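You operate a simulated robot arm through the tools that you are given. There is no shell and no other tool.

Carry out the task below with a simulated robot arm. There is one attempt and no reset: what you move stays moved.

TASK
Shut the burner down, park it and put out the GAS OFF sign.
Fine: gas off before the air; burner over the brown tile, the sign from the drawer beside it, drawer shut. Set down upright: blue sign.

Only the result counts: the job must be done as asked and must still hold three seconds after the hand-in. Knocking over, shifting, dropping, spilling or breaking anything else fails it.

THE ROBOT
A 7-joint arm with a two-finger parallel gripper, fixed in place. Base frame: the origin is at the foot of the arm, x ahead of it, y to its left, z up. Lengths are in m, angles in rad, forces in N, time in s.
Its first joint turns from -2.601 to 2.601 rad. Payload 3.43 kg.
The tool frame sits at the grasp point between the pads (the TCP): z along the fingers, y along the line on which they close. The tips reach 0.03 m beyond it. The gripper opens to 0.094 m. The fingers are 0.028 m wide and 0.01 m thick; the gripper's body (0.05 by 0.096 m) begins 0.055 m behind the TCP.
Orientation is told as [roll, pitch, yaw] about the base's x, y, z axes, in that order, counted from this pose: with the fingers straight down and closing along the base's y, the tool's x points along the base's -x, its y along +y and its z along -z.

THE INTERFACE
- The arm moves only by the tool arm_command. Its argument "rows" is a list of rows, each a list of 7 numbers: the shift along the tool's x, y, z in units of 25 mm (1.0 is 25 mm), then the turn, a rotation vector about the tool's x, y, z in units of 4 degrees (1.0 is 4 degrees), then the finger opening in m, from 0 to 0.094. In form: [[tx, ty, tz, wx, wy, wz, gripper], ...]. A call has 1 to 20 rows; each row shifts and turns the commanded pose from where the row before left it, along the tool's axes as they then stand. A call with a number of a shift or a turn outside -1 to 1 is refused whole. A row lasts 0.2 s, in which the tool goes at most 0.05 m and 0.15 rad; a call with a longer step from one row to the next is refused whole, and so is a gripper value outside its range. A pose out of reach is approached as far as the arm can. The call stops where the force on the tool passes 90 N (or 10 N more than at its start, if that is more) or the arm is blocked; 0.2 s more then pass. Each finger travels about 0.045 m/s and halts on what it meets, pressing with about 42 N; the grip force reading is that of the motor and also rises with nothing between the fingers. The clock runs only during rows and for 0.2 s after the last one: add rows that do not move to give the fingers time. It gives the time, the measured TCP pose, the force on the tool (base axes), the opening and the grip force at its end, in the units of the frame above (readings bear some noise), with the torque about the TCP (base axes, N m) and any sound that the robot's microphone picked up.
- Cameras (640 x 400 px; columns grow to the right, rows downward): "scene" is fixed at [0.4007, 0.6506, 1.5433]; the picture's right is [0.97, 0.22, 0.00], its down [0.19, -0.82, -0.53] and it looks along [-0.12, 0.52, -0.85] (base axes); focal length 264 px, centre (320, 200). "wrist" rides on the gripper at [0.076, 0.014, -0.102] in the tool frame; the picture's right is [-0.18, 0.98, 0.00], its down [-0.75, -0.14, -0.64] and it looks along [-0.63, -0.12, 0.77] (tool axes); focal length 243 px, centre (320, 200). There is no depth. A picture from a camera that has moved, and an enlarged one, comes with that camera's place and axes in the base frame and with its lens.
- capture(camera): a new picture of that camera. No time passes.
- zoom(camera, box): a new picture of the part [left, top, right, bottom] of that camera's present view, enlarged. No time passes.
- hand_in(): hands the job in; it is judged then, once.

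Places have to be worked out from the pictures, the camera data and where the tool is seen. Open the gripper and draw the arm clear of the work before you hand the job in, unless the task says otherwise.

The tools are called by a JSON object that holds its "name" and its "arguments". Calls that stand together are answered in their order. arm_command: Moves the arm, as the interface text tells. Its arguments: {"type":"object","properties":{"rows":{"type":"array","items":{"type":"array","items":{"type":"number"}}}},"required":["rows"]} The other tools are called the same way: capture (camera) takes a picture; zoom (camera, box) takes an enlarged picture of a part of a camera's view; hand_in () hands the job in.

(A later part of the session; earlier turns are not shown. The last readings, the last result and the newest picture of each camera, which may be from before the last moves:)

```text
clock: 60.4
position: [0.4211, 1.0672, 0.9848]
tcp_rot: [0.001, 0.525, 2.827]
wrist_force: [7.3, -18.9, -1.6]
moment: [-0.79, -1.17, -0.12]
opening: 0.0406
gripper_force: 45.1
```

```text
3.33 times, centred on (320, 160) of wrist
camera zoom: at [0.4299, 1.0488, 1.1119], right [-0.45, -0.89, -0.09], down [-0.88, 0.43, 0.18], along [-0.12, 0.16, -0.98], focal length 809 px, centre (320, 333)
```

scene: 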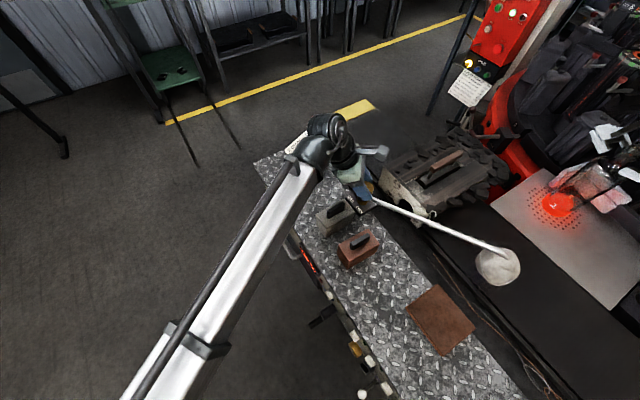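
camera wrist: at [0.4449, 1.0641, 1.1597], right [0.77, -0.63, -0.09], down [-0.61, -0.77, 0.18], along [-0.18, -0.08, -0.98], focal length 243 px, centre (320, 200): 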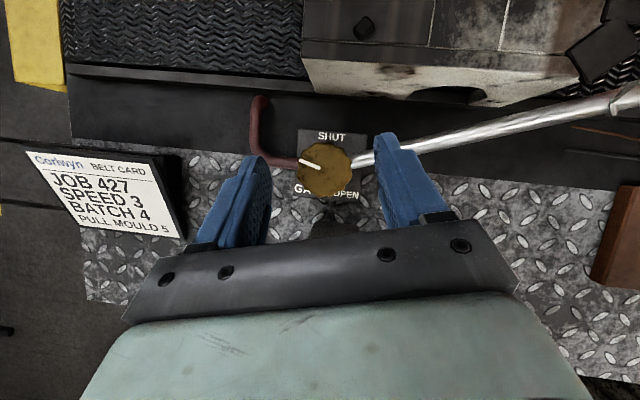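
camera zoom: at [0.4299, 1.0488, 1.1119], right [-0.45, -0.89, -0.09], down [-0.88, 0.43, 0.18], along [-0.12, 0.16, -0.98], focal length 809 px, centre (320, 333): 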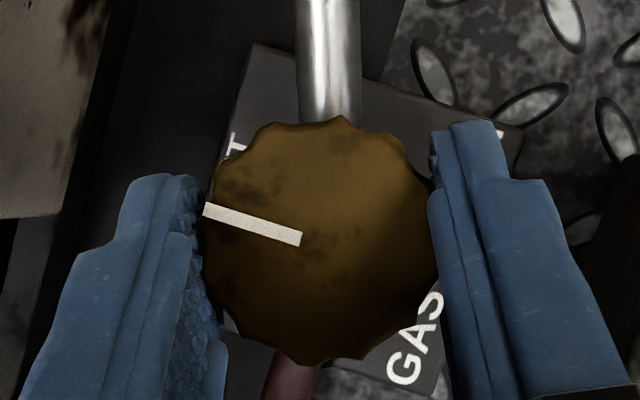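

The knob stayed put while the hand slipped a few degrees, so the end stop at SHUT is reached. I release and rise clear, then check.

{"name": "arm_command", "arguments": {"rows": [[0, 0, 0, 0, 0, 0, 0.04], [0, 0, 0, 0, 0, 0, 0.06], [0, 0, 0, 0, 0, 0, 0.065], [0, 0, 0, 0, 0, 0, 0.065], [0.5, 0, -0.866, 0, 0, 0, 0.065], [0.5, 0, -0.866, 0, 0, 0, 0.065], [0.5, 0, -0.866, 0, 0, 0, 0.065], [0.5, 0, -0.866, 0, 0, 0, 0.065]]}}

{"name": "zoom", "arguments": {"camera": "wrist", "box": [250, 100, 390, 220]}}

{"name": "capture", "arguments": {"camera": "scene"}}

{"name": "zoom", "arguments": {"camera": "scene", "box": [310, 160, 430, 235]}}

```text
clock: 62.2
position: [0.4221, 1.067, 1.0849]
tcp_rot: [0.002, 0.521, 2.826]
wrist_force: [-0.5, -0.2, -1.2]
moment: [-0.02, 0.01, -0.01]
opening: 0.065
gripper_force: 0.0
```

```text
3.33 times, centred on (320, 160) of wrist
camera zoom: at [0.4311, 1.0494, 1.2114], right [-0.45, -0.89, -0.09], down [-0.88, 0.43, 0.18], along [-0.12, 0.16, -0.98], focal length 809 px, centre (320, 333)
```

zoom: 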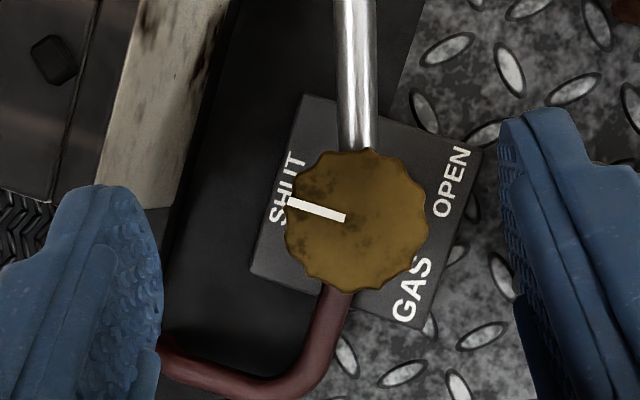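

```text
taken
```

scene: 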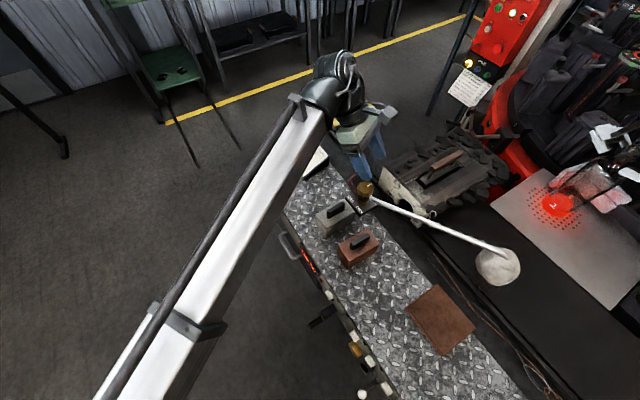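

```text
5.33 times, centred on (370, 198) of scene
camera zoom: at [0.4007, 0.6506, 1.5433], right [0.97, 0.22, 0.0], down [0.19, -0.82, -0.53], along [-0.12, 0.52, -0.85], focal length 1406 px, centre (53, 213)
```

zoom: 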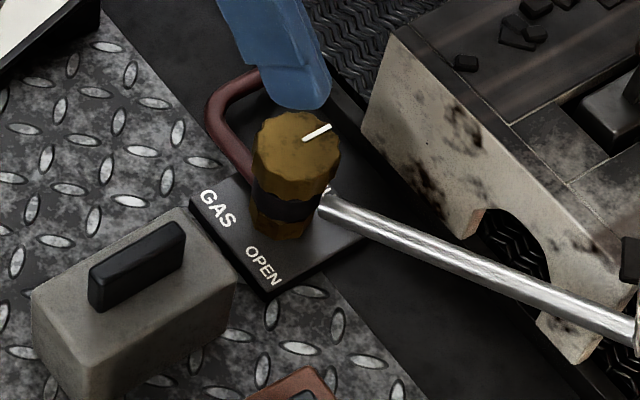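

The pointer sits squarely on SHUT and the flame is out, so the gas is off. Next is the air lever: I swing the heading back to face the bench, tilt to 45° and back off to the front of the bench's left end.

{"name": "arm_command", "arguments": {"rows": [[0, 0, 0, 0.563, 0, -0.974, 0.065], [0, 0, 0, 0.563, 0, -0.974, 0.065], [0, 0, 0, 0.563, 0, -0.974, 0.065], [0, 0, 0, 0.563, 0, -0.974, 0.065], [0, 0, 0, 0.563, 0, -0.974, 0.065], [0, 0, 0, 0.563, 0, -0.974, 0.065], [0, 0, 0, 0.563, 0, -0.974, 0.065], [0, 0, 0, 0.563, 0, -0.974, 0.065], [0, 0, 0, 0.563, 0, -0.974, 0.065], [0, 0, 0, 0.563, 0, -0.974, 0.065], [0, 0, 0, 0.563, 0, -0.974, 0.065], [0, 0, 0, 0.563, 0, -0.974, 0.065], [0, 0, 0, 0.563, 0, -0.974, 0.065], [0, 0, 0, 0.563, 0, -0.974, 0.065], [0, 0, 0, 0, 1, 0, 0.065], [0, 0, 0, 0, 1, 0, 0.065], [0, 0, 0, 0, 1, 0, 0.065], [0, 0, 0, 0, 0.8, 0, 0.065]]}}

{"name": "arm_command", "arguments": {"rows": [[-0.938, -0.571, -0.758, 0, 0, 0, 0.065], [-0.938, -0.571, -0.758, 0, 0, 0, 0.065], [-0.938, -0.571, -0.758, 0, 0, 0, 0.065], [-0.938, -0.571, -0.758, 0, 0, 0, 0.065], [-0.938, -0.571, -0.758, 0, 0, 0, 0.065], [-0.938, -0.571, -0.758, 0, 0, 0, 0.065], [-0.938, -0.571, -0.758, 0, 0, 0, 0.065], [-0.938, -0.571, -0.758, 0, 0, 0, 0.065], [-0.938, -0.571, -0.758, 0, 0, 0, 0.065], [-0.938, -0.571, -0.758, 0, 0, 0, 0.065], [-0.938, -0.571, -0.758, 0, 0, 0, 0.065]]}}

{"name": "capture", "arguments": {"camera": "wrist"}}

{"name": "capture", "arguments": {"camera": "scene"}}

```text
clock: 66.0
position: [0.4206, 1.0669, 1.0845]
tcp_rot: [-0.001, 0.791, -2.355]
wrist_force: [0.3, -0.2, -1.0]
moment: [0.01, -0.03, -0.01]
opening: 0.065
gripper_force: 0.2
```

```text
clock: 68.4
position: [0.0796, 0.9456, 1.0479]
tcp_rot: [-0.002, 0.788, -2.357]
wrist_force: [-0.8, 0.4, 1.0]
moment: [0.0, 0.01, 0.03]
opening: 0.065
gripper_force: 0.1
```

```text
taken
camera wrist: at [0.0749, 0.9223, 1.1744], right [0.6, -0.79, -0.13], down [-0.8, -0.6, -0.08], along [-0.01, 0.15, -0.99], focal length 243 px, centre (320, 200)
```

wrist: 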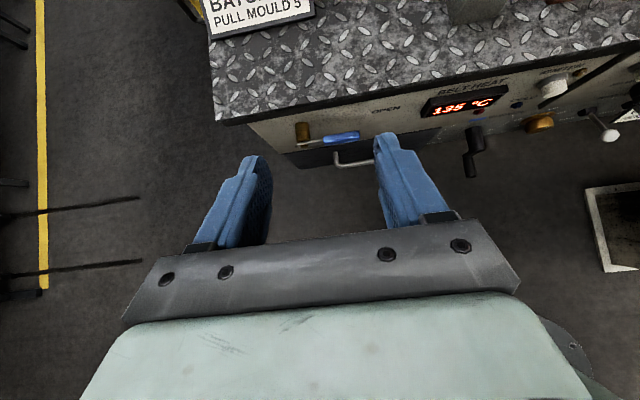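

```text
taken
```

scene: 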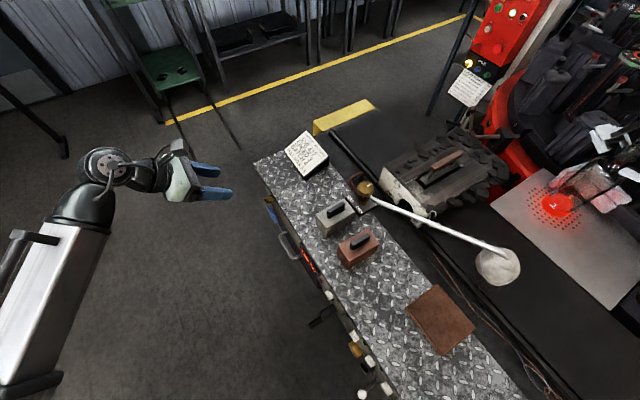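

I'm now in front of the bench's left end with the lever and handle in view. I zoom in to refine where they are.

{"name": "zoom", "arguments": {"camera": "wrist", "box": [250, 90, 410, 190]}}

{"name": "zoom", "arguments": {"camera": "scene", "box": [250, 180, 330, 280]}}

```text
4.00 times, centred on (330, 140) of wrist
camera zoom: at [0.0749, 0.9223, 1.1744], right [0.6, -0.79, -0.13], down [-0.8, -0.6, -0.08], along [-0.01, 0.15, -0.99], focal length 970 px, centre (280, 440)
```

zoom: 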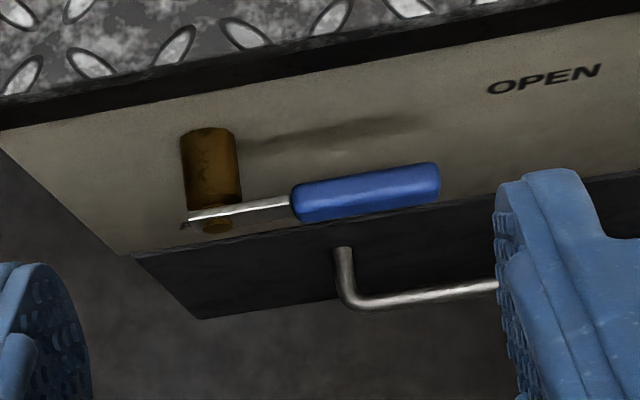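

```text
4.00 times, centred on (290, 230) of scene
camera zoom: at [0.4007, 0.6506, 1.5433], right [0.97, 0.22, 0.0], down [0.19, -0.82, -0.53], along [-0.12, 0.52, -0.85], focal length 1055 px, centre (440, 80)
```

zoom: 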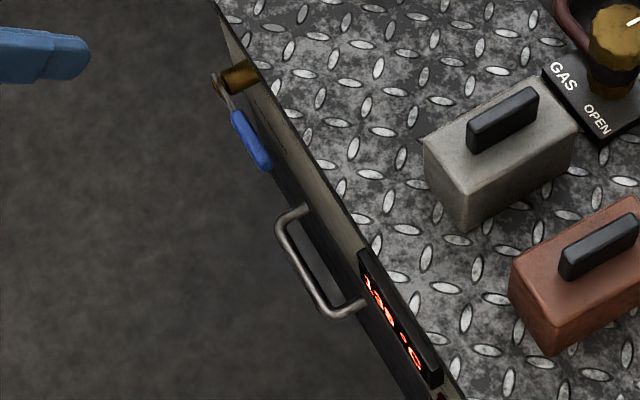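

The lever lies at out ≈ 0.828, z ≈ 0.81, with its pivot at left ≈ 0.66 and its tip at 0.574. I'll close the fingers, tilt to 60° and come down in front of the panel, still clear of the lever.

{"name": "arm_command", "arguments": {"rows": [[0, 0, 0, 0, 0.93, 0, 0.04], [0, 0, 0, 0, 0.93, 0, 0.02], [0, 0, 0, 0, 0.93, 0, 0.0], [0, 0, 0, 0, 0.93, 0, 0.0], [-0.834, 0.097, 0.613, 0, 0, 0, 0.0], [-0.834, 0.097, 0.613, 0, 0, 0, 0.0], [-0.834, 0.097, 0.613, 0, 0, 0, 0.0], [-0.834, 0.097, 0.613, 0, 0, 0, 0.0], [-0.834, 0.097, 0.613, 0, 0, 0, 0.0], [-0.834, 0.097, 0.613, 0, 0, 0, 0.0], [-0.834, 0.097, 0.613, 0, 0, 0, 0.0]]}}

{"name": "capture", "arguments": {"camera": "wrist"}}

{"name": "zoom", "arguments": {"camera": "scene", "box": [200, 160, 360, 280]}}

```text
clock: 70.8
position: [0.1042, 0.9475, 0.8685]
tcp_rot: [-0.001, 1.049, -2.356]
wrist_force: [0.5, -0.7, 1.0]
moment: [-0.02, 0.04, -0.01]
opening: 0.0
gripper_force: 32.7
```

```text
taken
camera wrist: at [0.0775, 0.9019, 0.9862], right [0.63, -0.76, -0.16], down [-0.76, -0.56, -0.33], along [0.16, 0.33, -0.93], focal length 243 px, centre (320, 200)
```

wrist: 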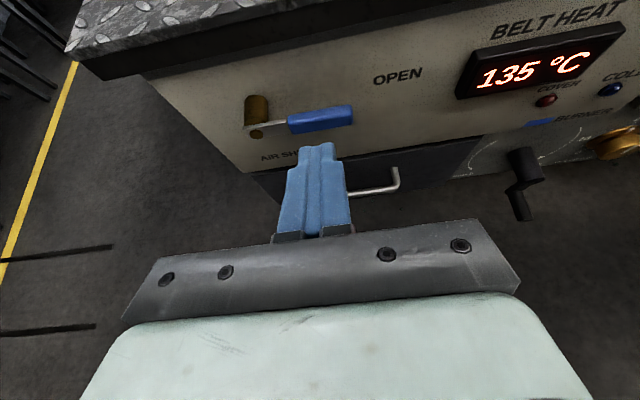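

```text
3.33 times, centred on (280, 220) of scene
camera zoom: at [0.4007, 0.6506, 1.5433], right [0.97, 0.22, 0.0], down [0.19, -0.82, -0.53], along [-0.12, 0.52, -0.85], focal length 879 px, centre (453, 133)
```

zoom: 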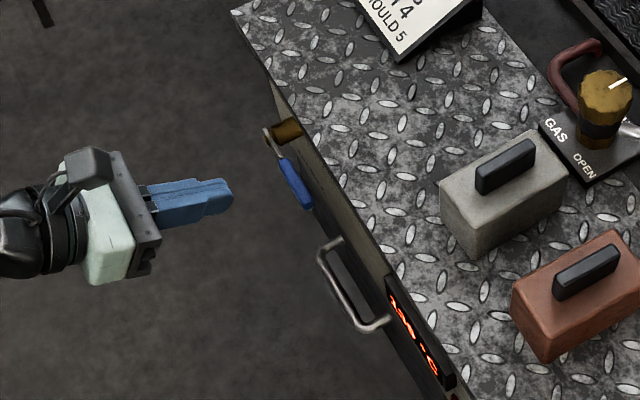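

The lever measurements hold up in this closer view. I move in so the closed fingertips sit just above the blue handle.

{"name": "arm_command", "arguments": {"rows": [[0.397, 0.013, 0.74, 0, 0, 0, 0.0], [0.397, 0.013, 0.74, 0, 0, 0, 0.0], [0.397, 0.013, 0.74, 0, 0, 0, 0.0]]}}

{"name": "capture", "arguments": {"camera": "wrist"}}

{"name": "zoom", "arguments": {"camera": "scene", "box": [220, 170, 340, 260]}}

```text
clock: 71.6
position: [0.1488, 0.9911, 0.8667]
tcp_rot: [-0.004, 1.05, -2.359]
wrist_force: [-0.2, -0.2, 0.0]
moment: [0.0, 0.0, 0.02]
opening: 0.0
gripper_force: 32.7
```

```text
taken
camera wrist: at [0.1231, 0.9461, 0.9838], right [0.63, -0.76, -0.16], down [-0.76, -0.56, -0.33], along [0.16, 0.33, -0.93], focal length 243 px, centre (320, 200)
```

wrist: 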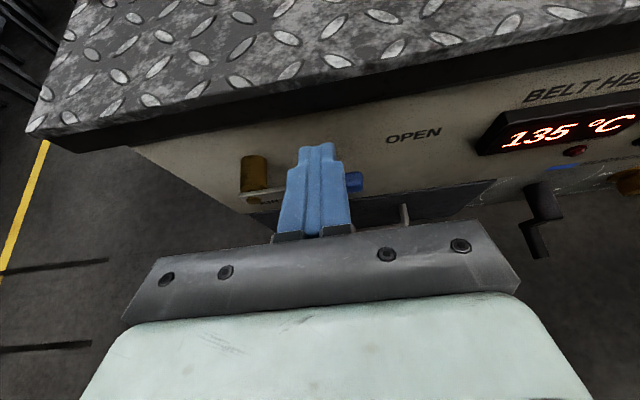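

```text
4.44 times, centred on (280, 215) of scene
camera zoom: at [0.4007, 0.6506, 1.5433], right [0.97, 0.22, 0.0], down [0.19, -0.82, -0.53], along [-0.12, 0.52, -0.85], focal length 1172 px, centre (498, 133)
```

zoom: 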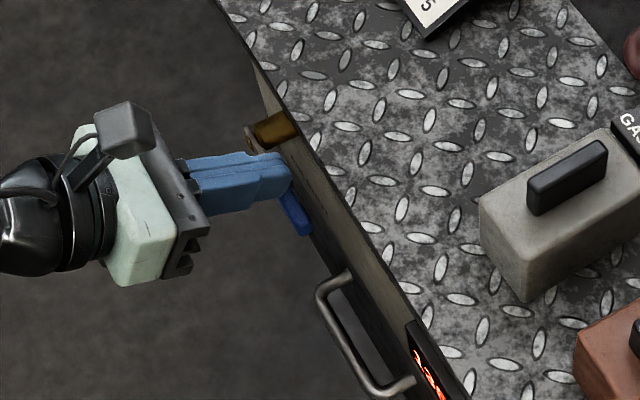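

The fingertips are over the lever. I push it down and around toward SHUT along the arc, in small steps.

{"name": "arm_command", "arguments": {"rows": [[-0.69, 0, 0.4, 0, 0, 0, 0.0], [-0.45, -0.048, 0.26, 0, 0, 0, 0.0], [-0.45, -0.048, 0.26, 0, 0, 0, 0.0], [-0.371, -0.304, 0.214, 0, 0, 0, 0.0], [-0.371, -0.304, 0.214, 0, 0, 0, 0.0]]}}

{"name": "capture", "arguments": {"camera": "wrist"}}

{"name": "zoom", "arguments": {"camera": "scene", "box": [220, 170, 340, 260]}}

```text
clock: 72.8
position: [0.1363, 1.0046, 0.7991]
tcp_rot: [-0.002, 1.049, -2.358]
wrist_force: [-0.3, -1.3, -0.1]
moment: [0.0, 0.01, 0.01]
opening: 0.0
gripper_force: 33.5
```

```text
taken
camera wrist: at [0.1087, 0.9596, 0.9167], right [0.63, -0.76, -0.16], down [-0.76, -0.56, -0.33], along [0.16, 0.33, -0.93], focal length 243 px, centre (320, 200)
```

wrist: 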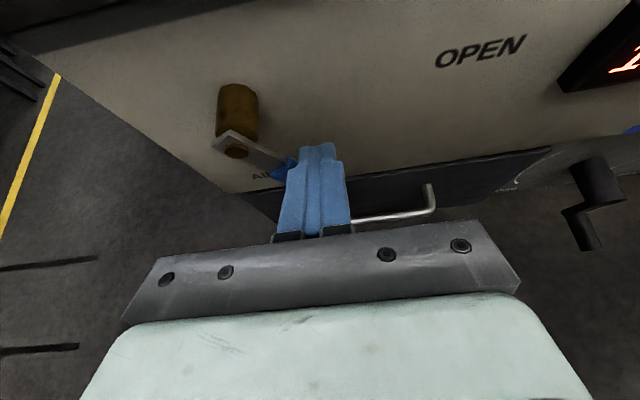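

```text
4.44 times, centred on (280, 215) of scene
camera zoom: at [0.4007, 0.6506, 1.5433], right [0.97, 0.22, 0.0], down [0.19, -0.82, -0.53], along [-0.12, 0.52, -0.85], focal length 1172 px, centre (498, 133)
```

zoom: 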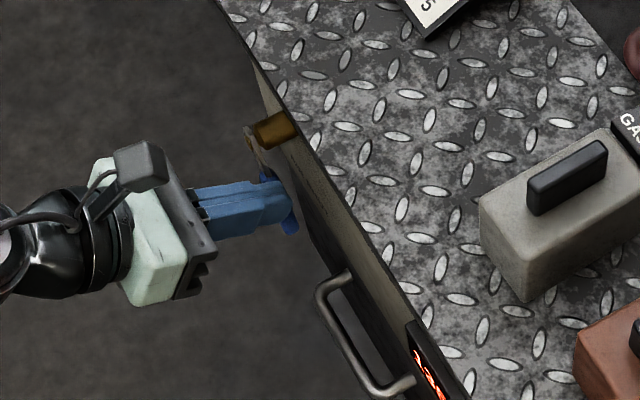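

The lever follows with almost no resistance and now points down and right. I finish the arc and press a bit further left to reach its stop.

{"name": "arm_command", "arguments": {"rows": [[-0.19, -0.478, 0.11, 0, 0, 0, 0.0], [-0.19, -0.478, 0.11, 0, 0, 0, 0.0], [-0.02, -0.15, 0.01, 0, 0, 0, 0.0], [0, -0.1, 0, 0, 0, 0, 0.0]]}}

{"name": "capture", "arguments": {"camera": "wrist"}}

{"name": "zoom", "arguments": {"camera": "wrist", "box": [180, 60, 360, 210]}}

```text
clock: 73.8
position: [0.119, 1.0208, 0.79]
tcp_rot: [0.009, 1.051, -2.357]
wrist_force: [27.4, -32.7, 11.8]
moment: [-0.02, -0.44, -0.95]
opening: 0.0
gripper_force: 32.6
```

```text
taken
camera wrist: at [0.0918, 0.9763, 0.907], right [0.62, -0.77, -0.16], down [-0.76, -0.55, -0.33], along [0.17, 0.33, -0.93], focal length 243 px, centre (320, 200)
```

wrist: 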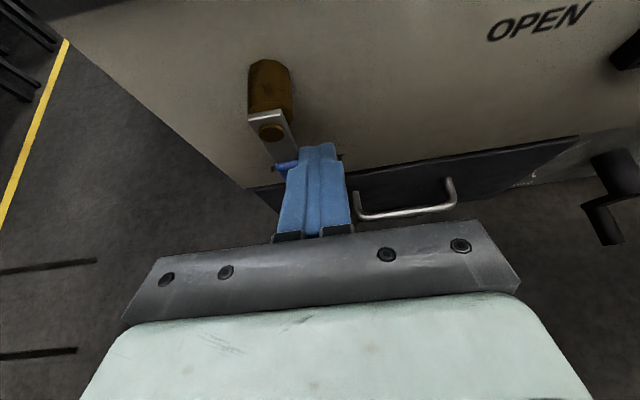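

```text
2.67 times, centred on (270, 135) of wrist
camera zoom: at [0.0918, 0.9763, 0.907], right [0.62, -0.77, -0.16], down [-0.76, -0.55, -0.33], along [0.17, 0.33, -0.93], focal length 647 px, centre (453, 373)
```

zoom: 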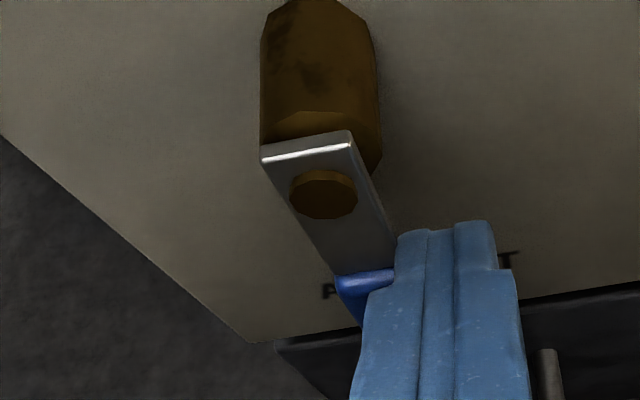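

The lever resists with about 43 N at vertical, so it's against its SHUT stop. I back the fingers off to the right and away from the panel, then check.

{"name": "arm_command", "arguments": {"rows": [[0, 0.5, 0, 0, 0, 0, 0.0], [0, 0.5, 0, 0, 0, 0, 0.0], [-0.5, 0, -0.866, 0, 0, 0, 0.0], [-0.5, 0, -0.866, 0, 0, 0, 0.0], [-0.5, 0, -0.866, 0, 0, 0, 0.0], [-0.5, 0, -0.866, 0, 0, 0, 0.0]]}}

{"name": "capture", "arguments": {"camera": "wrist"}}

{"name": "zoom", "arguments": {"camera": "wrist", "box": [200, 40, 440, 190]}}

{"name": "zoom", "arguments": {"camera": "scene", "box": [220, 170, 340, 260]}}

```text
clock: 75.2
position: [0.0606, 0.9372, 0.7868]
tcp_rot: [-0.001, 1.049, -2.356]
wrist_force: [0.1, 0.1, -0.9]
moment: [-0.02, 0.0, 0.0]
opening: 0.0002
gripper_force: 32.4
```

```text
taken
camera wrist: at [0.0339, 0.8911, 0.9037], right [0.63, -0.76, -0.16], down [-0.76, -0.56, -0.33], along [0.16, 0.33, -0.93], focal length 243 px, centre (320, 200)
```

wrist: 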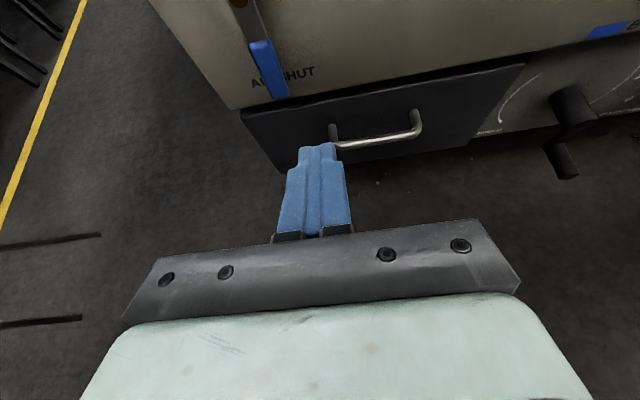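

```text
2.67 times, centred on (320, 115) of wrist
camera zoom: at [0.0339, 0.8911, 0.9037], right [0.63, -0.76, -0.16], down [-0.76, -0.56, -0.33], along [0.16, 0.33, -0.93], focal length 647 px, centre (320, 427)
```

zoom: 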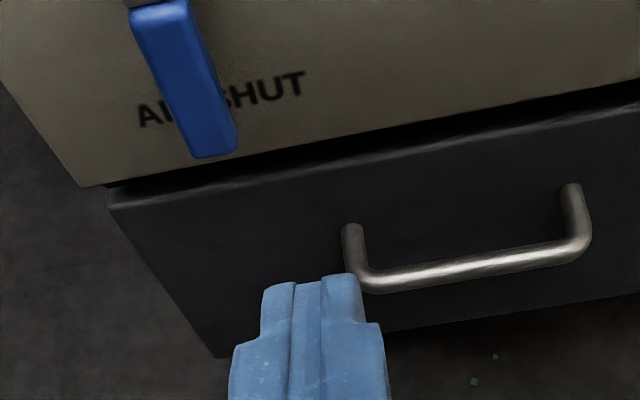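

```text
4.44 times, centred on (280, 215) of scene
camera zoom: at [0.4007, 0.6506, 1.5433], right [0.97, 0.22, 0.0], down [0.19, -0.82, -0.53], along [-0.12, 0.52, -0.85], focal length 1172 px, centre (498, 133)
```

zoom: 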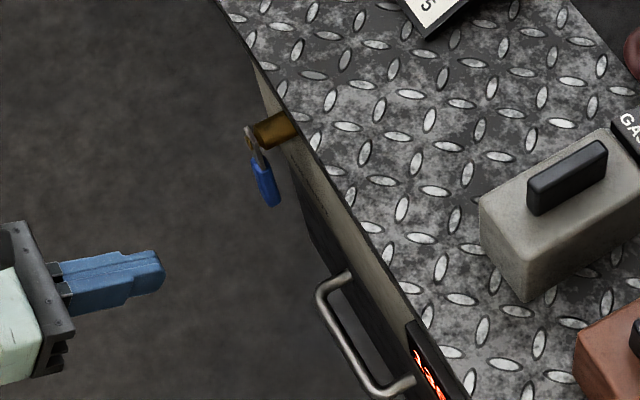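

The blue lever now hangs straight down over AIR SHUT, so the air is off after the gas. For the drawer handle (bar at out ≈ 0.831, z ≈ 0.618, left 0.51–0.62), I roll the hand 90° so the fingers close across the horizontal bar.

{"name": "arm_command", "arguments": {"rows": [[0, 0, 0, 0, 0, 1, 0.0], [0, 0, 0, 0, 0, 1, 0.02], [0, 0, 0, 0, 0, 1, 0.04], [0, 0, 0, 0, 0, 1, 0.06], [0, 0, 0, 0, 0, 1, 0.06], [0, 0, 0, 0, 0, 1, 0.06], [0, 0, 0, 0, 0, 1, 0.06], [0, 0, 0, 0, 0, 1, 0.06], [0, 0, 0, 0, 0, 1, 0.06], [0, 0, 0, 0, 0, 1, 0.06], [0, 0, 0, 0, 0, 1, 0.06], [0, 0, 0, 0, 0, 1, 0.06], [0, 0, 0, 0, 0, 1, 0.06], [0, 0, 0, 0, 0, 1, 0.06], [0, 0, 0, 0, 0, 1, 0.06], [0, 0, 0, 0, 0, 1, 0.06], [0, 0, 0, 0, 0, 1, 0.06], [0, 0, 0, 0, 0, 1, 0.06], [0, 0, 0, 0, 0, 1, 0.06], [0, 0, 0, 0, 0, 1, 0.06]]}}

{"name": "arm_command", "arguments": {"rows": [[0, 0, 0, 0, 0, 1, 0.06], [0, 0, 0, 0, 0, 1, 0.06], [0, 0, 0, 0, 0, 0.5, 0.06]]}}

{"name": "capture", "arguments": {"camera": "wrist"}}

{"name": "capture", "arguments": {"camera": "scene"}}

```text
clock: 79.4
position: [0.0623, 0.936, 0.7867]
tcp_rot: [-1.043, 0.148, 2.443]
wrist_force: [0.0, 0.3, -0.7]
moment: [-0.01, -0.04, 0.0]
opening: 0.0599
gripper_force: 0.1
```

```text
clock: 80.2
position: [0.0621, 0.9388, 0.7881]
tcp_rot: [-1.049, 0.001, 2.357]
wrist_force: [0.1, 0.4, -0.5]
moment: [-0.01, 0.03, 0.01]
opening: 0.0598
gripper_force: 0.1
```

```text
taken
camera wrist: at [0.0478, 0.8162, 0.8258], right [-0.48, -0.22, -0.85], down [-0.88, 0.19, 0.44], along [0.06, 0.96, -0.28], focal length 243 px, centre (320, 200)
```

wrist: 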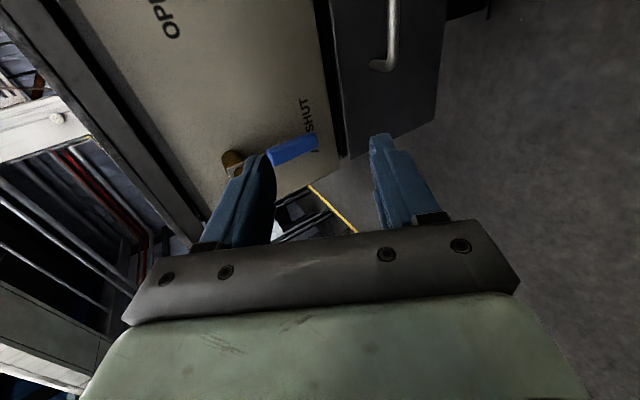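

```text
taken
```

scene: 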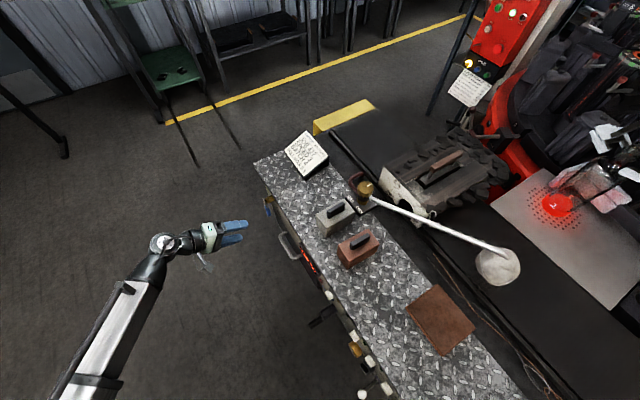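

The hand is rolled as intended. I move to the standby point 8 cm in front of the handle bar and check the alignment.

{"name": "arm_command", "arguments": {"rows": [[0.452, 0.673, 0.8, 0, 0, 0, 0.06], [0.452, 0.673, 0.8, 0, 0, 0, 0.06], [0.452, 0.673, 0.8, 0, 0, 0, 0.06], [0.452, 0.673, 0.8, 0, 0, 0, 0.06], [0.452, 0.673, 0.8, 0, 0, 0, 0.06]]}}

{"name": "capture", "arguments": {"camera": "wrist"}}

{"name": "zoom", "arguments": {"camera": "scene", "box": [200, 170, 360, 290]}}

```text
clock: 81.4
position: [0.1338, 0.9297, 0.6636]
tcp_rot: [-1.048, -0.002, 2.36]
wrist_force: [-0.7, 0.9, -0.1]
moment: [-0.02, 0.01, -0.02]
opening: 0.06
gripper_force: 0.1
```

```text
taken
camera wrist: at [0.118, 0.8086, 0.7016], right [-0.48, -0.22, -0.85], down [-0.88, 0.19, 0.44], along [0.06, 0.96, -0.28], focal length 243 px, centre (320, 200)
```

wrist: 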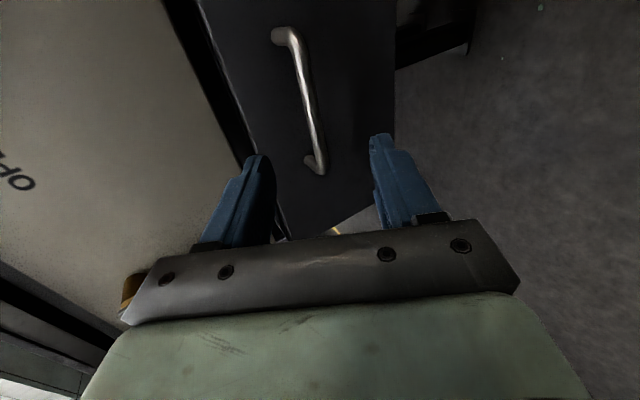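

```text
3.33 times, centred on (280, 230) of scene
camera zoom: at [0.4007, 0.6506, 1.5433], right [0.97, 0.22, 0.0], down [0.19, -0.82, -0.53], along [-0.12, 0.52, -0.85], focal length 879 px, centre (453, 100)
```

zoom: 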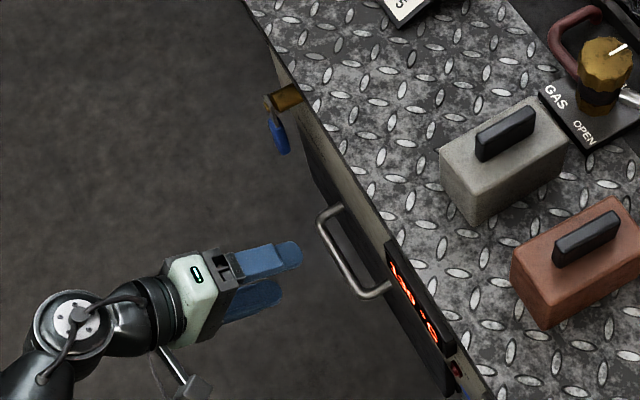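

The bar sits near z ≈ 0.62 and the hand is lined up with it. I narrow the opening to 36 mm and advance 8 cm along the fingers around the bar.

{"name": "arm_command", "arguments": {"rows": [[0, 0, 0, 0, 0, 0, 0.036], [0, 0, 0, 0, 0, 0, 0.036], [0, -0.03, 0.8, 0, 0, 0, 0.036], [0, -0.03, 0.8, 0, 0, 0, 0.036], [0, -0.03, 0.8, 0, 0, 0, 0.036], [0, -0.03, 0.8, 0, 0, 0, 0.036]]}}

{"name": "capture", "arguments": {"camera": "wrist"}}

{"name": "zoom", "arguments": {"camera": "scene", "box": [240, 190, 340, 270]}}

```text
clock: 82.8
position: [0.1836, 0.9798, 0.6282]
tcp_rot: [-1.048, -0.002, 2.357]
wrist_force: [0.4, 0.0, 0.0]
moment: [0.02, 0.01, 0.03]
opening: 0.036
gripper_force: 0.1
```

```text
taken
camera wrist: at [0.1699, 0.8584, 0.6665], right [-0.48, -0.22, -0.85], down [-0.88, 0.19, 0.44], along [0.06, 0.96, -0.28], focal length 243 px, centre (320, 200)
```

wrist: 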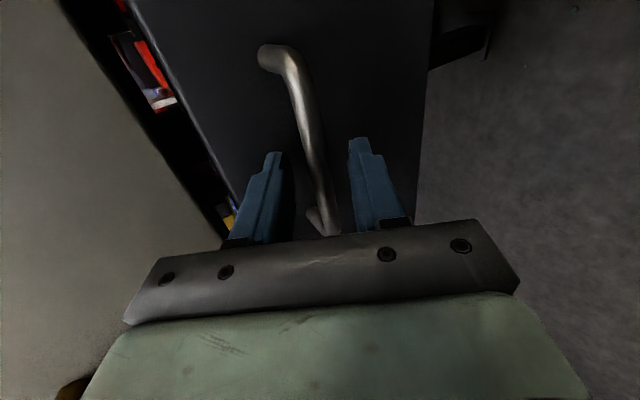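

```text
5.00 times, centred on (290, 230) of scene
camera zoom: at [0.4007, 0.6506, 1.5433], right [0.97, 0.22, 0.0], down [0.19, -0.82, -0.53], along [-0.12, 0.52, -0.85], focal length 1319 px, centre (470, 50)
```

zoom: 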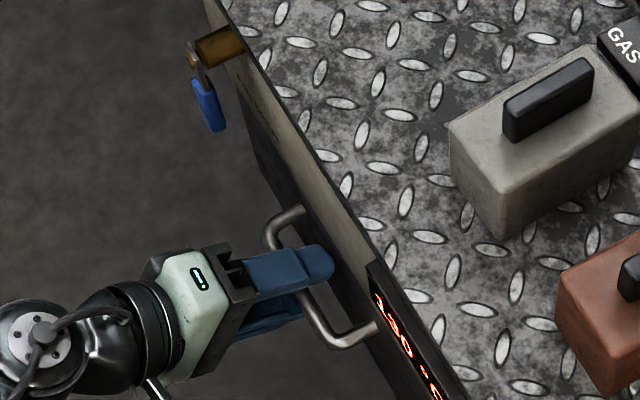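

The bar is between the fingers, and through the gap I glimpse coloured items in the drawer. I close on the bar.

{"name": "arm_command", "arguments": {"rows": [[0, 0, 0, 0, 0, 0, 0.02], [0, 0, 0, 0, 0, 0, 0.0], [0, 0, 0, 0, 0, 0, 0.0], [0, 0, 0, 0, 0, 0, 0.0]]}}

{"name": "capture", "arguments": {"camera": "wrist"}}

```text
clock: 83.8
position: [0.1844, 0.9792, 0.6282]
tcp_rot: [-1.048, 0.0, 2.357]
wrist_force: [0.3, -2.1, -1.0]
moment: [-0.38, -0.35, 0.55]
opening: 0.012
gripper_force: 44.6
```

```text
taken
camera wrist: at [0.1699, 0.8581, 0.6663], right [-0.48, -0.22, -0.85], down [-0.88, 0.19, 0.44], along [0.06, 0.96, -0.28], focal length 243 px, centre (320, 200)
```

wrist: 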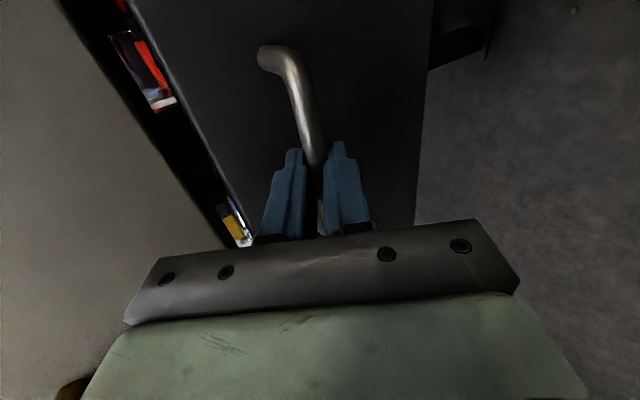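

The bar is held (12 mm, 45 N). I pull the drawer straight out toward the robot by 10 cm at a gentle pace.

{"name": "arm_command", "arguments": {"rows": [[0, 0.249, -0.433, 0, 0, 0, 0.0], [0, 0.249, -0.433, 0, 0, 0, 0.0], [0, 0.249, -0.433, 0, 0, 0, 0.0], [0, 0.249, -0.433, 0, 0, 0, 0.0], [0, 0.249, -0.433, 0, 0, 0, 0.0], [0, 0.249, -0.433, 0, 0, 0, 0.0], [0, 0.249, -0.433, 0, 0, 0, 0.0], [0, 0.249, -0.433, 0, 0, 0, 0.0]]}}

{"name": "capture", "arguments": {"camera": "wrist"}}

{"name": "zoom", "arguments": {"camera": "scene", "box": [200, 180, 360, 300]}}

```text
clock: 85.6
position: [0.1136, 0.9084, 0.6272]
tcp_rot: [-1.049, -0.001, 2.359]
wrist_force: [5.4, -5.4, -1.3]
moment: [-0.23, -0.1, 1.2]
opening: 0.0117
gripper_force: 45.4
```

```text
taken
camera wrist: at [0.0991, 0.7874, 0.6664], right [-0.48, -0.22, -0.85], down [-0.88, 0.19, 0.44], along [0.06, 0.96, -0.28], focal length 243 px, centre (320, 200)
```

wrist: 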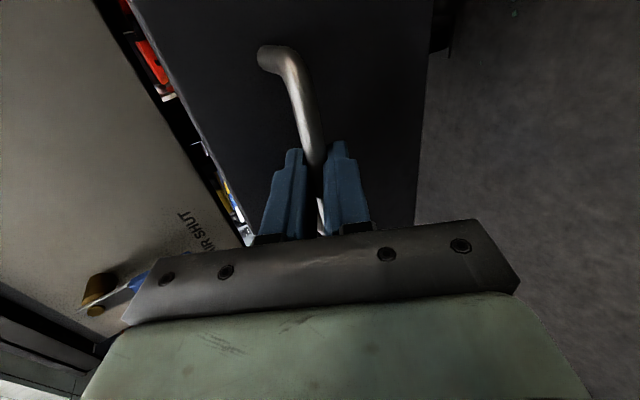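

```text
3.33 times, centred on (280, 240) of scene
camera zoom: at [0.4007, 0.6506, 1.5433], right [0.97, 0.22, 0.0], down [0.19, -0.82, -0.53], along [-0.12, 0.52, -0.85], focal length 879 px, centre (453, 67)
```

zoom: 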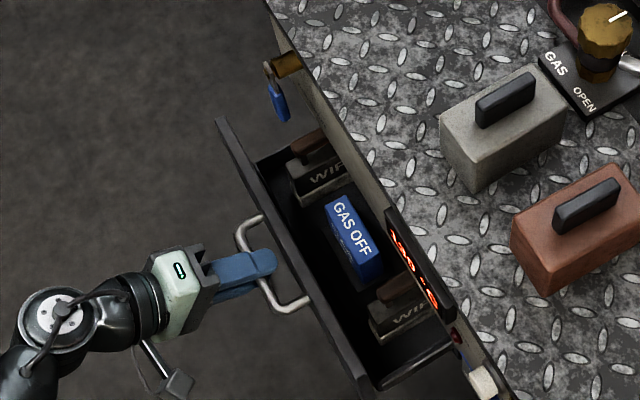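

The drawer slides freely, and I see a blue GAS OFF sign between two other items. I zoom in to look, then keep pulling it out.

{"name": "zoom", "arguments": {"camera": "scene", "box": [252, 210, 324, 290]}}

{"name": "arm_command", "arguments": {"rows": [[0, 0.249, -0.433, 0, 0, 0, 0.0], [0, 0.249, -0.433, 0, 0, 0, 0.0], [0, 0.249, -0.433, 0, 0, 0, 0.0], [0, 0.249, -0.433, 0, 0, 0, 0.0], [0, 0.249, -0.433, 0, 0, 0, 0.0], [0, 0.249, -0.433, 0, 0, 0, 0.0]]}}

{"name": "zoom", "arguments": {"camera": "scene", "box": [200, 180, 360, 300]}}

```text
5.00 times, centred on (288, 250) of scene
camera zoom: at [0.4007, 0.6506, 1.5433], right [0.97, 0.22, 0.0], down [0.19, -0.82, -0.53], along [-0.12, 0.52, -0.85], focal length 1319 px, centre (480, -50)
```

zoom: 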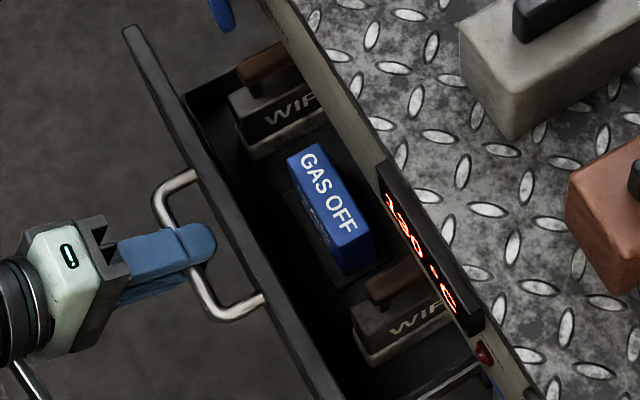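

```text
clock: 87.0
position: [0.0608, 0.8557, 0.628]
tcp_rot: [-1.048, -0.002, 2.358]
wrist_force: [5.3, -5.5, -10.2]
moment: [-0.91, -0.75, -0.37]
opening: 0.0117
gripper_force: 44.3
```

```text
3.33 times, centred on (280, 240) of scene
camera zoom: at [0.4007, 0.6506, 1.5433], right [0.97, 0.22, 0.0], down [0.19, -0.82, -0.53], along [-0.12, 0.52, -0.85], focal length 879 px, centre (453, 67)
```

zoom: 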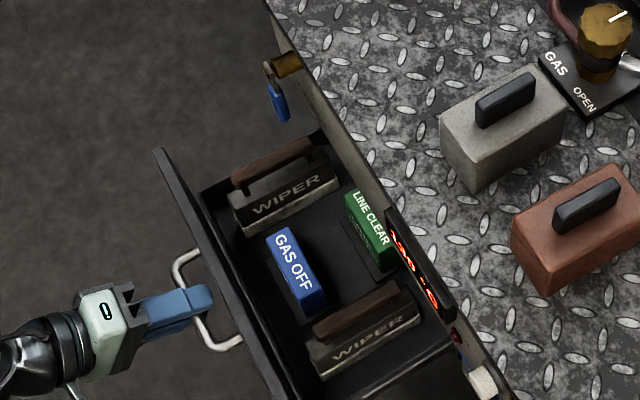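

Inside are two wipers, the blue GAS OFF sign and a green LINE CLEAR sign. I pull the drawer a further 4 cm for clearance and zoom in on the sign.

{"name": "arm_command", "arguments": {"rows": [[0, 0.249, -0.433, 0, 0, 0, 0.0], [0, 0.249, -0.433, 0, 0, 0, 0.0], [0, 0.249, -0.433, 0, 0, 0, 0.0]]}}

{"name": "zoom", "arguments": {"camera": "scene", "box": [235, 210, 331, 290]}}

{"name": "capture", "arguments": {"camera": "wrist"}}

```text
clock: 87.8
position: [0.0348, 0.829, 0.6282]
tcp_rot: [-1.048, 0.001, 2.358]
wrist_force: [6.9, -7.7, -13.4]
moment: [-0.65, -0.38, 0.26]
opening: 0.0114
gripper_force: 45.4
```

```text
5.00 times, centred on (283, 250) of scene
camera zoom: at [0.4007, 0.6506, 1.5433], right [0.97, 0.22, 0.0], down [0.19, -0.82, -0.53], along [-0.12, 0.52, -0.85], focal length 1319 px, centre (505, -50)
```

zoom: 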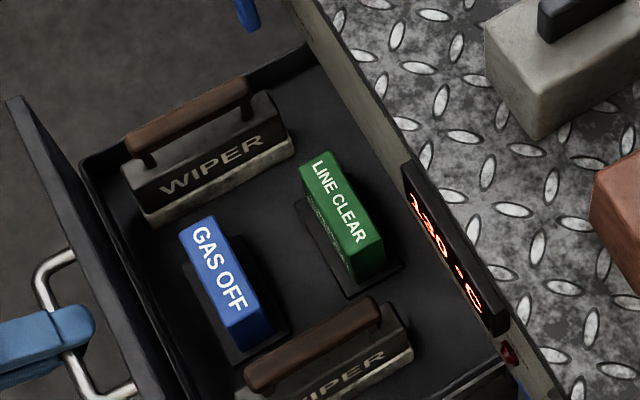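

```text
taken
camera wrist: at [0.0198, 0.7082, 0.6664], right [-0.48, -0.22, -0.85], down [-0.88, 0.19, 0.44], along [0.06, 0.96, -0.28], focal length 243 px, centre (320, 200)
```

wrist: 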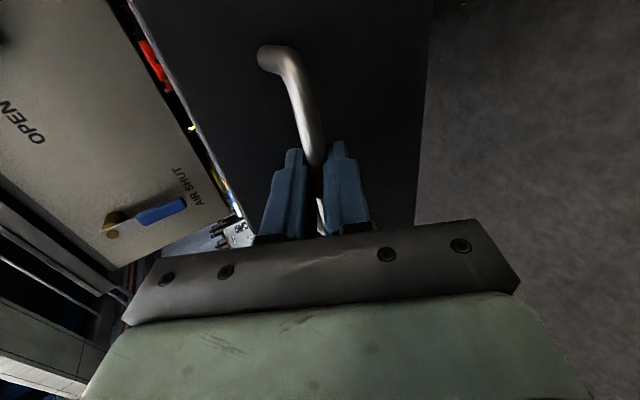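

The drawer is about 21 cm out and the signs stand upright on base plates, with GAS OFF readable from the robot side. I release the handle and back away along the finger axis.

{"name": "arm_command", "arguments": {"rows": [[0, 0, 0, 0, 0, 0, 0.02], [0, 0, 0, 0, 0, 0, 0.036], [0, 0, 0, 0, 0, 0, 0.036], [0, 0, -0.5, 0, 0, 0, 0.036], [0, 0, -0.5, 0, 0, 0, 0.036], [0, 0, -1, 0, 0, 0, 0.036], [0, 0, -1, 0, 0, 0, 0.036]]}}

{"name": "capture", "arguments": {"camera": "wrist"}}

{"name": "zoom", "arguments": {"camera": "scene", "box": [160, 180, 352, 300]}}

```text
clock: 89.4
position: [-0.0119, 0.7823, 0.6644]
tcp_rot: [-1.049, -0.002, 2.357]
wrist_force: [-0.7, -1.0, -0.3]
moment: [0.01, -0.01, 0.01]
opening: 0.0362
gripper_force: 0.1
```

```text
taken
camera wrist: at [-0.0253, 0.6617, 0.7034], right [-0.48, -0.22, -0.85], down [-0.88, 0.19, 0.44], along [0.06, 0.96, -0.28], focal length 243 px, centre (320, 200)
```

wrist: 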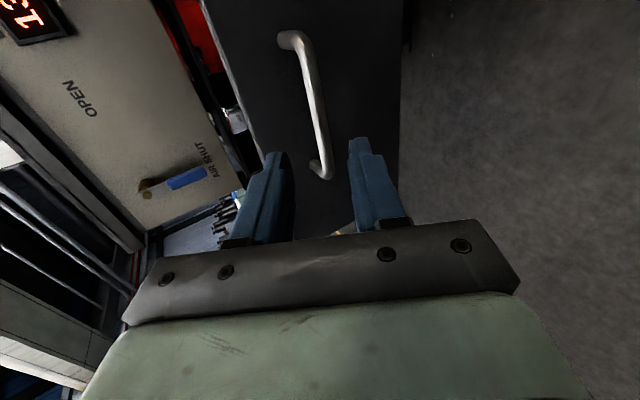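

```text
3.33 times, centred on (256, 240) of scene
camera zoom: at [0.4007, 0.6506, 1.5433], right [0.97, 0.22, 0.0], down [0.19, -0.82, -0.53], along [-0.12, 0.52, -0.85], focal length 879 px, centre (533, 67)
```

zoom: 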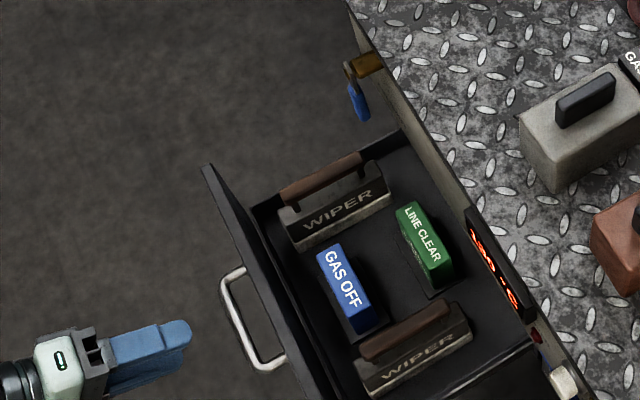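

I rise 25 cm, clear of the drawer, then rotate the hand to point straight down, which leaves the fingers closing across the sign's thin side.

{"name": "arm_command", "arguments": {"rows": [[0, -0.867, -0.498, 0, 0, 0, 0.036], [0, -0.867, -0.498, 0, 0, 0, 0.036], [0, -0.867, -0.498, 0, 0, 0, 0.036], [0, -0.867, -0.498, 0, 0, 0, 0.036], [0, -0.867, -0.498, 0, 0, 0, 0.036], [0, -0.867, -0.498, 0, 0, 0, 0.036], [0, -0.867, -0.498, 0, 0, 0, 0.036], [0, -0.867, -0.498, 0, 0, 0, 0.036], [0, -0.867, -0.498, 0, 0, 0, 0.036], [0, -0.867, -0.498, 0, 0, 0, 0.036]]}}

{"name": "arm_command", "arguments": {"rows": [[0, 0, 0, -1, 0, 0, 0.06], [0, 0, 0, -1, 0, 0, 0.06], [0, 0, 0, -1, 0, 0, 0.06], [0, 0, 0, -1, 0, 0, 0.06], [0, 0, 0, -1, 0, 0, 0.06], [0, 0, 0, -1, 0, 0, 0.06], [0, 0, 0, -1, 0, 0, 0.06], [0, 0, 0, -1, 0, 0, 0.06], [0, 0, 0, -1, 0, 0, 0.06], [0, 0, 0, -1, 0, 0, 0.06], [0, 0, 0, -1, 0, 0, 0.06], [0, 0, 0, -1, 0, 0, 0.06], [0, 0, 0, -1, 0, 0, 0.06], [0, 0, 0, -1, 0, 0, 0.06], [0, 0, 0, -1, 0, 0, 0.06]]}}

{"name": "capture", "arguments": {"camera": "wrist"}}

```text
clock: 91.6
position: [-0.0112, 0.7825, 0.9135]
tcp_rot: [-1.05, 0.0, 2.358]
wrist_force: [-0.5, 0.2, -0.1]
moment: [-0.02, 0.02, 0.0]
opening: 0.0361
gripper_force: 0.1
```

```text
clock: 94.8
position: [-0.0106, 0.7844, 0.9154]
tcp_rot: [-0.003, -0.002, 2.359]
wrist_force: [-0.1, -1.1, -0.3]
moment: [-0.03, 0.02, 0.0]
opening: 0.06
gripper_force: 0.0
```

```text
taken
camera wrist: at [0.0325, 0.7207, 1.018], right [-0.82, -0.57, 0.0], down [-0.43, 0.63, 0.64], along [-0.36, 0.53, -0.77], focal length 243 px, centre (320, 200)
```

wrist: 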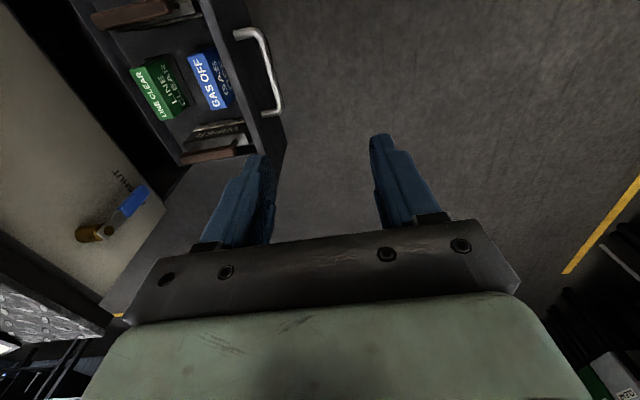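

The hand now points straight down and I can see the drawer contents. I zoom in on the signs.

{"name": "zoom", "arguments": {"camera": "wrist", "box": [90, 20, 290, 170]}}

{"name": "zoom", "arguments": {"camera": "scene", "box": [240, 215, 320, 285]}}

```text
2.67 times, centred on (190, 95) of wrist
camera zoom: at [0.0325, 0.7207, 1.018], right [-0.82, -0.57, 0.0], down [-0.43, 0.63, 0.64], along [-0.36, 0.53, -0.77], focal length 647 px, centre (667, 480)
```

zoom: 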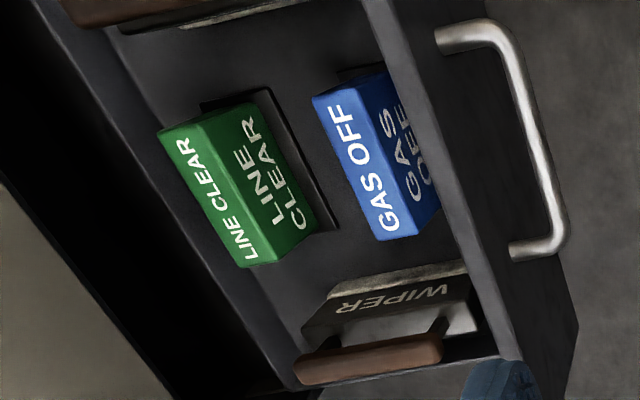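

```text
5.71 times, centred on (280, 250) of scene
camera zoom: at [0.4007, 0.6506, 1.5433], right [0.97, 0.22, 0.0], down [0.19, -0.82, -0.53], along [-0.12, 0.52, -0.85], focal length 1507 px, centre (549, -86)
```

zoom: 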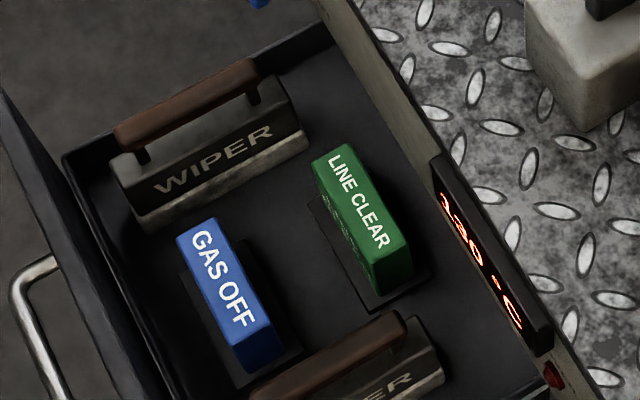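

The GAS OFF sign stands upright, its top near z ≈ 0.586, about 26 mm thick and 82 mm long, centred at out 0.731, left 0.565. I move over it at a safe height.

{"name": "arm_command", "arguments": {"rows": [[0.0125, -0.9375, 0, 0, 0, 0, 0.06], [0.0125, -0.9375, 0, 0, 0, 0, 0.06], [0.0125, -0.9375, 0, 0, 0, 0, 0.06], [0.0125, -0.9375, 0, 0, 0, 0, 0.06], [0.0125, -0.9375, 0, 0, 0, 0, 0.06], [0.0125, -0.9375, 0, 0, 0, 0, 0.06], [0.0125, -0.9375, 0, 0, 0, 0, 0.06], [0.0125, -0.9375, 0, 0, 0, 0, 0.06]]}}

{"name": "capture", "arguments": {"camera": "wrist"}}

{"name": "zoom", "arguments": {"camera": "wrist", "box": [240, 0, 416, 110]}}

{"name": "capture", "arguments": {"camera": "scene"}}

```text
clock: 96.6
position: [0.123, 0.9146, 0.9152]
tcp_rot: [-0.001, -0.003, 2.358]
wrist_force: [-0.2, 0.3, -0.3]
moment: [-0.01, 0.0, -0.01]
opening: 0.06
gripper_force: 0.1
```

```text
taken
camera wrist: at [0.1665, 0.8513, 1.0174], right [-0.82, -0.57, 0.0], down [-0.43, 0.63, 0.64], along [-0.36, 0.53, -0.77], focal length 243 px, centre (320, 200)
```

wrist: 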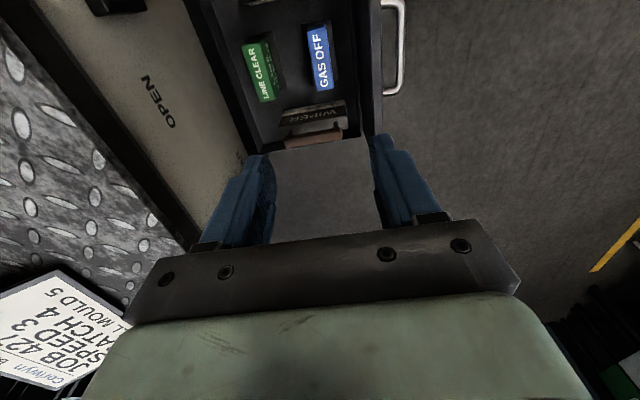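

```text
3.64 times, centred on (328, 55) of wrist
camera zoom: at [0.1665, 0.8513, 1.0174], right [-0.82, -0.57, 0.0], down [-0.43, 0.63, 0.64], along [-0.36, 0.53, -0.77], focal length 882 px, centre (291, 727)
```

zoom: 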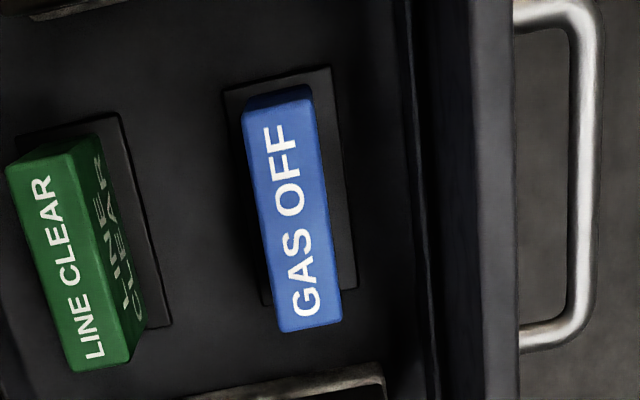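

```text
taken
```

scene: 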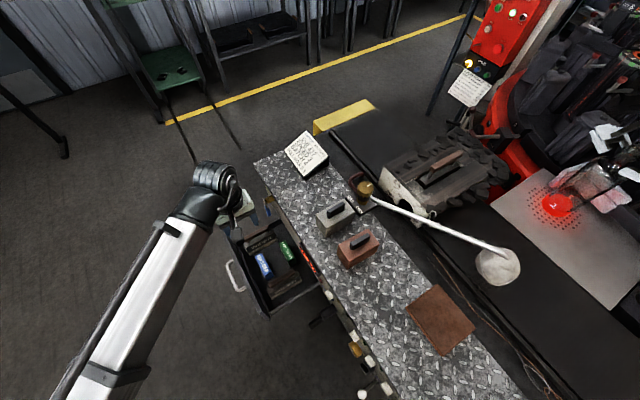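

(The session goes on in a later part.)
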